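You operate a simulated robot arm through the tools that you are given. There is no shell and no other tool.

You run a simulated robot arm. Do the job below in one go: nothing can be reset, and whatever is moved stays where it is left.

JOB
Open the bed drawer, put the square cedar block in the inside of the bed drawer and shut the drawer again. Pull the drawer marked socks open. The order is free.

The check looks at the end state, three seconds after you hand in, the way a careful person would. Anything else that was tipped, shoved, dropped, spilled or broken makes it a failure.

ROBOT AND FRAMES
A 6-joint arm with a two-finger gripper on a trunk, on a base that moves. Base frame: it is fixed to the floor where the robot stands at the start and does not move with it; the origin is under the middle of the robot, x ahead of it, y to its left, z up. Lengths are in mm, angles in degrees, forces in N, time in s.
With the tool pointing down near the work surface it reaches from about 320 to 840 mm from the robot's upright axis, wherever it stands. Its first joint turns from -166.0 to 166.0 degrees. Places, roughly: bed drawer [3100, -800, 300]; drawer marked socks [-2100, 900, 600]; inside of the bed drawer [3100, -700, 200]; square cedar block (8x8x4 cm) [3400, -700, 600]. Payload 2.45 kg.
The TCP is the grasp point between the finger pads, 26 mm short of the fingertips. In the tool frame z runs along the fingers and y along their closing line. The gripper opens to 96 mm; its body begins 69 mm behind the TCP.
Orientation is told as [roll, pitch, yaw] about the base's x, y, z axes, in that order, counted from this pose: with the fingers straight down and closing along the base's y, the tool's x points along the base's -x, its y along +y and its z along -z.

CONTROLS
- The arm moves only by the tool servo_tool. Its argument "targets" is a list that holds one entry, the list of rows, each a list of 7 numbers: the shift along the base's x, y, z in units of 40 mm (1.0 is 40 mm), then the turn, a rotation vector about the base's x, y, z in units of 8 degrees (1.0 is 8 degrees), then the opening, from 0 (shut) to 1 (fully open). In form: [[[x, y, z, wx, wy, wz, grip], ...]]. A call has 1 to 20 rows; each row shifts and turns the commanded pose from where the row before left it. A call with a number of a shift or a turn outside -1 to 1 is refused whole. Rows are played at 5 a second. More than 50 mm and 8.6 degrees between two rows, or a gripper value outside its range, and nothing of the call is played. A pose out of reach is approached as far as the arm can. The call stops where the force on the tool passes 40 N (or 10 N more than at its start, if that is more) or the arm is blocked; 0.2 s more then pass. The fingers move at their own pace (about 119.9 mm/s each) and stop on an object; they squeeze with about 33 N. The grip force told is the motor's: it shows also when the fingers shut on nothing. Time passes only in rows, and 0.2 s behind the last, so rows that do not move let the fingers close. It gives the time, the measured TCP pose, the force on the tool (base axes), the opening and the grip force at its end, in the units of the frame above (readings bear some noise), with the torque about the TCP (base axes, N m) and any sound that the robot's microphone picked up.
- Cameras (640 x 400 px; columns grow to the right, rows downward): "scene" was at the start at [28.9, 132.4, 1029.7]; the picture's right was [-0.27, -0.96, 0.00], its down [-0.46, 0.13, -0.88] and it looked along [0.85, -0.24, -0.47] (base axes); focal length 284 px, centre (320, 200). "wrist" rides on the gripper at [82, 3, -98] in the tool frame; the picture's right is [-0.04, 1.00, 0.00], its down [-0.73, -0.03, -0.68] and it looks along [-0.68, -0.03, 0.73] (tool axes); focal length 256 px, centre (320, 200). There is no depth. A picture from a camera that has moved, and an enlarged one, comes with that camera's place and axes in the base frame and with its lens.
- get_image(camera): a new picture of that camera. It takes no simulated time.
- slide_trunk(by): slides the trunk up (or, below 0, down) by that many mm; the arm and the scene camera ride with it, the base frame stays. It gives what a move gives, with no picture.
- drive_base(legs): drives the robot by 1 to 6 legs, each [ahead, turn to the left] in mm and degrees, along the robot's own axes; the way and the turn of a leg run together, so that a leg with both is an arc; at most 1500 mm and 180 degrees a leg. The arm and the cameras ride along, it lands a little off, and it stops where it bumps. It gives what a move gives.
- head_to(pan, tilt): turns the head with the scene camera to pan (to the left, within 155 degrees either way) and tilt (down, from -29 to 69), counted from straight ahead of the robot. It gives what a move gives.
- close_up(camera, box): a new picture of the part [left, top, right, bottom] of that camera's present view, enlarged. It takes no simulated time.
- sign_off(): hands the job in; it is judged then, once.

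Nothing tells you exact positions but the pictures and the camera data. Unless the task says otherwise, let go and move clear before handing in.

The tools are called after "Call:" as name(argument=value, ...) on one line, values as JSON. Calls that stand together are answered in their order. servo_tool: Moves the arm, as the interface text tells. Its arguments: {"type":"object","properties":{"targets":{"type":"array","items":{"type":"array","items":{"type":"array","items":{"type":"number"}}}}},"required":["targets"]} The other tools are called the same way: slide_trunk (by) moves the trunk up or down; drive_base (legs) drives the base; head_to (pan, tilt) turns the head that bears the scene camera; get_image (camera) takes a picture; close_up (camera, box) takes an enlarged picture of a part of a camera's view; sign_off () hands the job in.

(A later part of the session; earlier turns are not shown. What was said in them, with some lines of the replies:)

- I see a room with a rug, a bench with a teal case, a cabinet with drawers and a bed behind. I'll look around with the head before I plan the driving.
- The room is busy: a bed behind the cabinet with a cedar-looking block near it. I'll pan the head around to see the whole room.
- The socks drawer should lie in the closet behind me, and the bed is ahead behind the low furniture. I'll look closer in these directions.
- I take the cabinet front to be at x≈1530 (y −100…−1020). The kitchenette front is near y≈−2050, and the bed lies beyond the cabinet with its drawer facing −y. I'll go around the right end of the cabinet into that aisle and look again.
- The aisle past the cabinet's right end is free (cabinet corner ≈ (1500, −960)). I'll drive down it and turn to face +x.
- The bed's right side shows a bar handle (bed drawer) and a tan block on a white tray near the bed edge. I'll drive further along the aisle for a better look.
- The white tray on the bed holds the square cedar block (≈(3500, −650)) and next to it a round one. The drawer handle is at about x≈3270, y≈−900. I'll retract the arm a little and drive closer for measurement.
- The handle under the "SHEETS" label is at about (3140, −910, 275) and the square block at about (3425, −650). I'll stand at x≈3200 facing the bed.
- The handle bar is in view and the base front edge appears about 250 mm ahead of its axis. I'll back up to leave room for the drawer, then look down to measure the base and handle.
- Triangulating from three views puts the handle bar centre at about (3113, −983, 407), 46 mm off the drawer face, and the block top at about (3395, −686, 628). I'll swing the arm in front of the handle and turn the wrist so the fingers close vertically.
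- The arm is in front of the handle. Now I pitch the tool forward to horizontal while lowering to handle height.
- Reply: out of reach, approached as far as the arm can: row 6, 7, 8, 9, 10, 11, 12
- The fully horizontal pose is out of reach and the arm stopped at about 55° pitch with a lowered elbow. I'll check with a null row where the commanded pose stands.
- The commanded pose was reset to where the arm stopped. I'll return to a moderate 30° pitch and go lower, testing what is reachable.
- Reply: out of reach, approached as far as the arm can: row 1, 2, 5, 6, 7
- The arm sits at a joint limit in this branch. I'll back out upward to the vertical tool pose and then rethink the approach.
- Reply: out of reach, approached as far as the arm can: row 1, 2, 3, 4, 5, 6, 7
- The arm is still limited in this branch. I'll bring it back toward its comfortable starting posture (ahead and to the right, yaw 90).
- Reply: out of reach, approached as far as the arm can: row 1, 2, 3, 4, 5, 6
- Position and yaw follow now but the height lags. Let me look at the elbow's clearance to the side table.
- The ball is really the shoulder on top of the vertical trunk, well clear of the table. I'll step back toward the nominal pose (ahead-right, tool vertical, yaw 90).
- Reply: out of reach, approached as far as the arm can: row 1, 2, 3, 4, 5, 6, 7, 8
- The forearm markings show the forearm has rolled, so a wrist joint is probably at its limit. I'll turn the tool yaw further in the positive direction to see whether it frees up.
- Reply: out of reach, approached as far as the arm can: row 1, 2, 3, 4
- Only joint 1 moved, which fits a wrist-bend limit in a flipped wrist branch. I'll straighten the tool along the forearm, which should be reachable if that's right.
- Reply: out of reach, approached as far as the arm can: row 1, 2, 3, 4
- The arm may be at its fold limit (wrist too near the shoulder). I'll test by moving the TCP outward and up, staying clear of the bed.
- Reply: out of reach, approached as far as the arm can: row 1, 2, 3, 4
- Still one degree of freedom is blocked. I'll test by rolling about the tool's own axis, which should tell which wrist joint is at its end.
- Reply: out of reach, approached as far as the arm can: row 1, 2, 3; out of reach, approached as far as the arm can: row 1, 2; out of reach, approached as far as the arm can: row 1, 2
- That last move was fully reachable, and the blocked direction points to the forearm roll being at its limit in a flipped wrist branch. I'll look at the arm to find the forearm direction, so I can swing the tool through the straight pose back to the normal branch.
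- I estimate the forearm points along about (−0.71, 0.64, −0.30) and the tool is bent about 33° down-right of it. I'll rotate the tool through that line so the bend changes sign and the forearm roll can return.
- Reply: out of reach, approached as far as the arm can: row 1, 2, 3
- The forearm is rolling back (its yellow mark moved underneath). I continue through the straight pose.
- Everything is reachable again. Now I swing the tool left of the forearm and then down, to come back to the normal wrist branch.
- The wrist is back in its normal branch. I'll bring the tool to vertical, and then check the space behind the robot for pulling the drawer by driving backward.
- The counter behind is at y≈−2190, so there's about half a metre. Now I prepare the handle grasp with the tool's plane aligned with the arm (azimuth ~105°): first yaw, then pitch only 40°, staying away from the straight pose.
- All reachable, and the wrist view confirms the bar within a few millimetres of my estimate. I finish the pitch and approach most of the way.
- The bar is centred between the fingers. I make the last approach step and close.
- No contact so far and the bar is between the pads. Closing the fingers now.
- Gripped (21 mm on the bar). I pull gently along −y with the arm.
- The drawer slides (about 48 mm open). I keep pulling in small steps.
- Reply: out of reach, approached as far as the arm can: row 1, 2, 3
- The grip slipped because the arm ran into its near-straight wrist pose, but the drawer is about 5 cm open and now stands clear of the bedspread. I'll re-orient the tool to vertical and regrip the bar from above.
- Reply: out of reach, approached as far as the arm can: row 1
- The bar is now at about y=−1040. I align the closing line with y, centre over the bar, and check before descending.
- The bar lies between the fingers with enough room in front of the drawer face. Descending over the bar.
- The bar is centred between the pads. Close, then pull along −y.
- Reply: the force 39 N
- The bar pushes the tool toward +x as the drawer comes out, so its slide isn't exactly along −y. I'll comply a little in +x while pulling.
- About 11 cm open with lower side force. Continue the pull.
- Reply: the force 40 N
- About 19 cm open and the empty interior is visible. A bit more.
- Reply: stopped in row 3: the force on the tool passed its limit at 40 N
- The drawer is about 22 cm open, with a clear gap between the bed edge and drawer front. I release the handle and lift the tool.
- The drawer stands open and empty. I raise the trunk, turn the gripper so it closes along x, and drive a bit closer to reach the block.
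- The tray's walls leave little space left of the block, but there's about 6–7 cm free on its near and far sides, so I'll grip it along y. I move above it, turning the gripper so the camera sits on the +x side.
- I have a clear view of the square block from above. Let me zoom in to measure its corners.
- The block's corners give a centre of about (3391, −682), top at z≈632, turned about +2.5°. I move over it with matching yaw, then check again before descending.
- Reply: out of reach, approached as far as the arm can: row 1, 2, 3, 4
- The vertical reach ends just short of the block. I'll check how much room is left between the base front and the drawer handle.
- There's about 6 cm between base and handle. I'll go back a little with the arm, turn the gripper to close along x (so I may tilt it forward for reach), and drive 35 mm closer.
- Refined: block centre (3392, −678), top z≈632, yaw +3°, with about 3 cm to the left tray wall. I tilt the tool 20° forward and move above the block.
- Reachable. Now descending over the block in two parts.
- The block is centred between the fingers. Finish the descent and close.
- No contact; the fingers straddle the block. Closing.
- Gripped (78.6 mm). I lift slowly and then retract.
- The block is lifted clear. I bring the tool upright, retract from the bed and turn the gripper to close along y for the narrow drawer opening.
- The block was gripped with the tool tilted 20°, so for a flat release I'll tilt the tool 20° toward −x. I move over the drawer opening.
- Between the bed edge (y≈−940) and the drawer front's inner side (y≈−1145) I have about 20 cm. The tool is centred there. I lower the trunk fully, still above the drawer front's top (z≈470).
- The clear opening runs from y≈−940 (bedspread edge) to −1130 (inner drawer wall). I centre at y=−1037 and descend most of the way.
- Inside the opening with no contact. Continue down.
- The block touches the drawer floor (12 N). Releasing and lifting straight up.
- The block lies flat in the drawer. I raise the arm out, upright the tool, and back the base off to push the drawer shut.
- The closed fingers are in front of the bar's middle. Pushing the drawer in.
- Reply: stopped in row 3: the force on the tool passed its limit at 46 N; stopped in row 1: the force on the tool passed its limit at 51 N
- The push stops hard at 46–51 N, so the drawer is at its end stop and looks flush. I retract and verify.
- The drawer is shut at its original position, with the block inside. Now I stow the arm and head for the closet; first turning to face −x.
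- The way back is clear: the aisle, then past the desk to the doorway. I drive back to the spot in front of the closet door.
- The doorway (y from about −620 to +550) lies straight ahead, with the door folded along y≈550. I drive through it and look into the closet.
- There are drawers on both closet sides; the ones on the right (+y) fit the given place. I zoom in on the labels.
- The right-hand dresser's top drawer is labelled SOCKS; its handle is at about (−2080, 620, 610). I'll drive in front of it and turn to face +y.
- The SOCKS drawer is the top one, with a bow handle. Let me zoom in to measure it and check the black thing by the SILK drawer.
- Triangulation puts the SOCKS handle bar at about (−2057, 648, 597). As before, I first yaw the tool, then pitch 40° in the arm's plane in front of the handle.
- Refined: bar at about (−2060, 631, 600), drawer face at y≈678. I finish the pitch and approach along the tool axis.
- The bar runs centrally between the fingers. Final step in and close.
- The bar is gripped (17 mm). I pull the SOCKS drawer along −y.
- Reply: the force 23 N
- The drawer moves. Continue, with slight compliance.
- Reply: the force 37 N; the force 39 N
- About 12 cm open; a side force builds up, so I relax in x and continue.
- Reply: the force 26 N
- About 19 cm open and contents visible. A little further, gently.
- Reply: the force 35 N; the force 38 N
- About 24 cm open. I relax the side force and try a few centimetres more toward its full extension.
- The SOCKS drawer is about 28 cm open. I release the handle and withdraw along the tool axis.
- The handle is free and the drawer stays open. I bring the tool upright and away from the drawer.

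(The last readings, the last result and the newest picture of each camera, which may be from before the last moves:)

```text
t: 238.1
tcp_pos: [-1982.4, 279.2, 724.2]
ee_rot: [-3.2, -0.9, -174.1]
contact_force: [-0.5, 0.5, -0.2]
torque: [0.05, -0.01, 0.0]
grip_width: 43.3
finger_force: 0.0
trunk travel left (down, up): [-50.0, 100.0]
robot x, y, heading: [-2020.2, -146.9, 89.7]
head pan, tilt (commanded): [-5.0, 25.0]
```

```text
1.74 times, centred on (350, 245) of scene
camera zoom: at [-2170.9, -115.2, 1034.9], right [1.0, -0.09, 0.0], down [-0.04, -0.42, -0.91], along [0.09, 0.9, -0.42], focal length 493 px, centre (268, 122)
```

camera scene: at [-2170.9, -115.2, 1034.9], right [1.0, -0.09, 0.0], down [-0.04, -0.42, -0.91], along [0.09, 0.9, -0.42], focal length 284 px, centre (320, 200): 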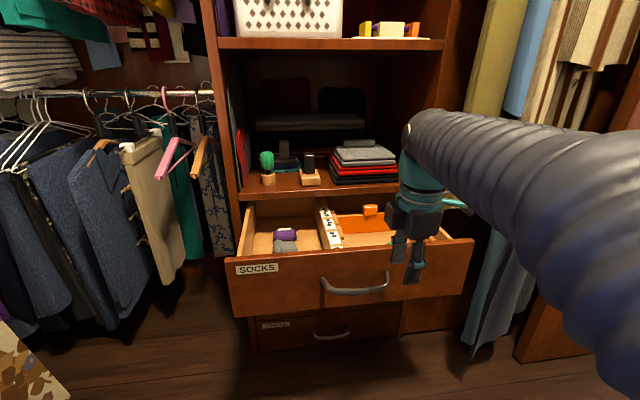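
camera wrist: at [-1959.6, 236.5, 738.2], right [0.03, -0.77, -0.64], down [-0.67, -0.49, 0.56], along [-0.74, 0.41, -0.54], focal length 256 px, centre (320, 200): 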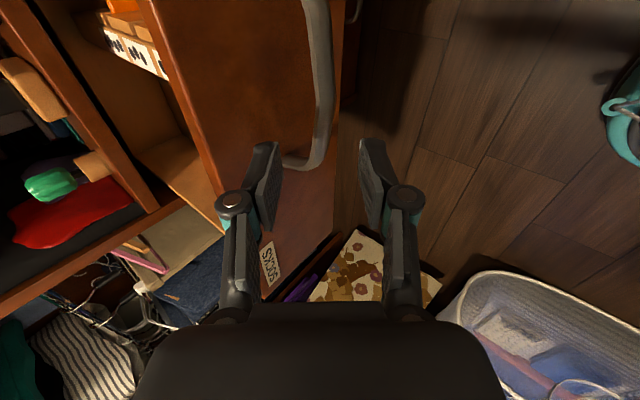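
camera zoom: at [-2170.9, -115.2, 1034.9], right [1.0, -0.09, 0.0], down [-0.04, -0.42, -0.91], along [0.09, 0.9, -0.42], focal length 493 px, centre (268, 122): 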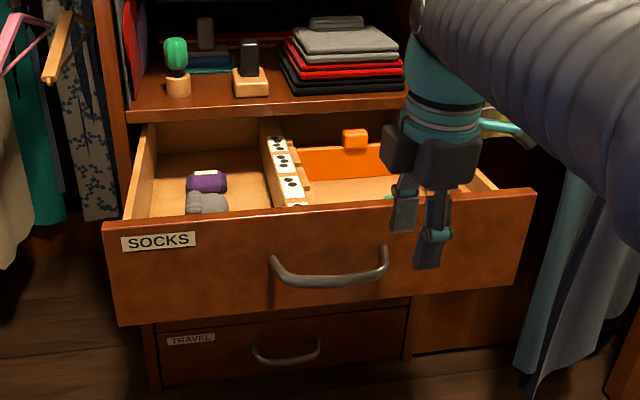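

The SOCKS drawer stands wide open with its contents in place. The bed drawer is shut with the block inside, and the gripper is empty and clear. Handing in.

Call:
sign_off()

```text
The job is handed in.
```

I opened the bed drawer (it carries a SHEETS label), put the square cedar block flat on its floor and pushed it shut. It stopped hard, and the handle was back where it started. I then pulled the drawer marked SOCKS open by about 28 cm. Its contents showed no sign of having shifted.

The gripper was empty and clear of the SOCKS drawer when I handed in. I did not go back to recheck the bed drawer after driving to the closet. No pictures or force readings showed anything else touched or moved.
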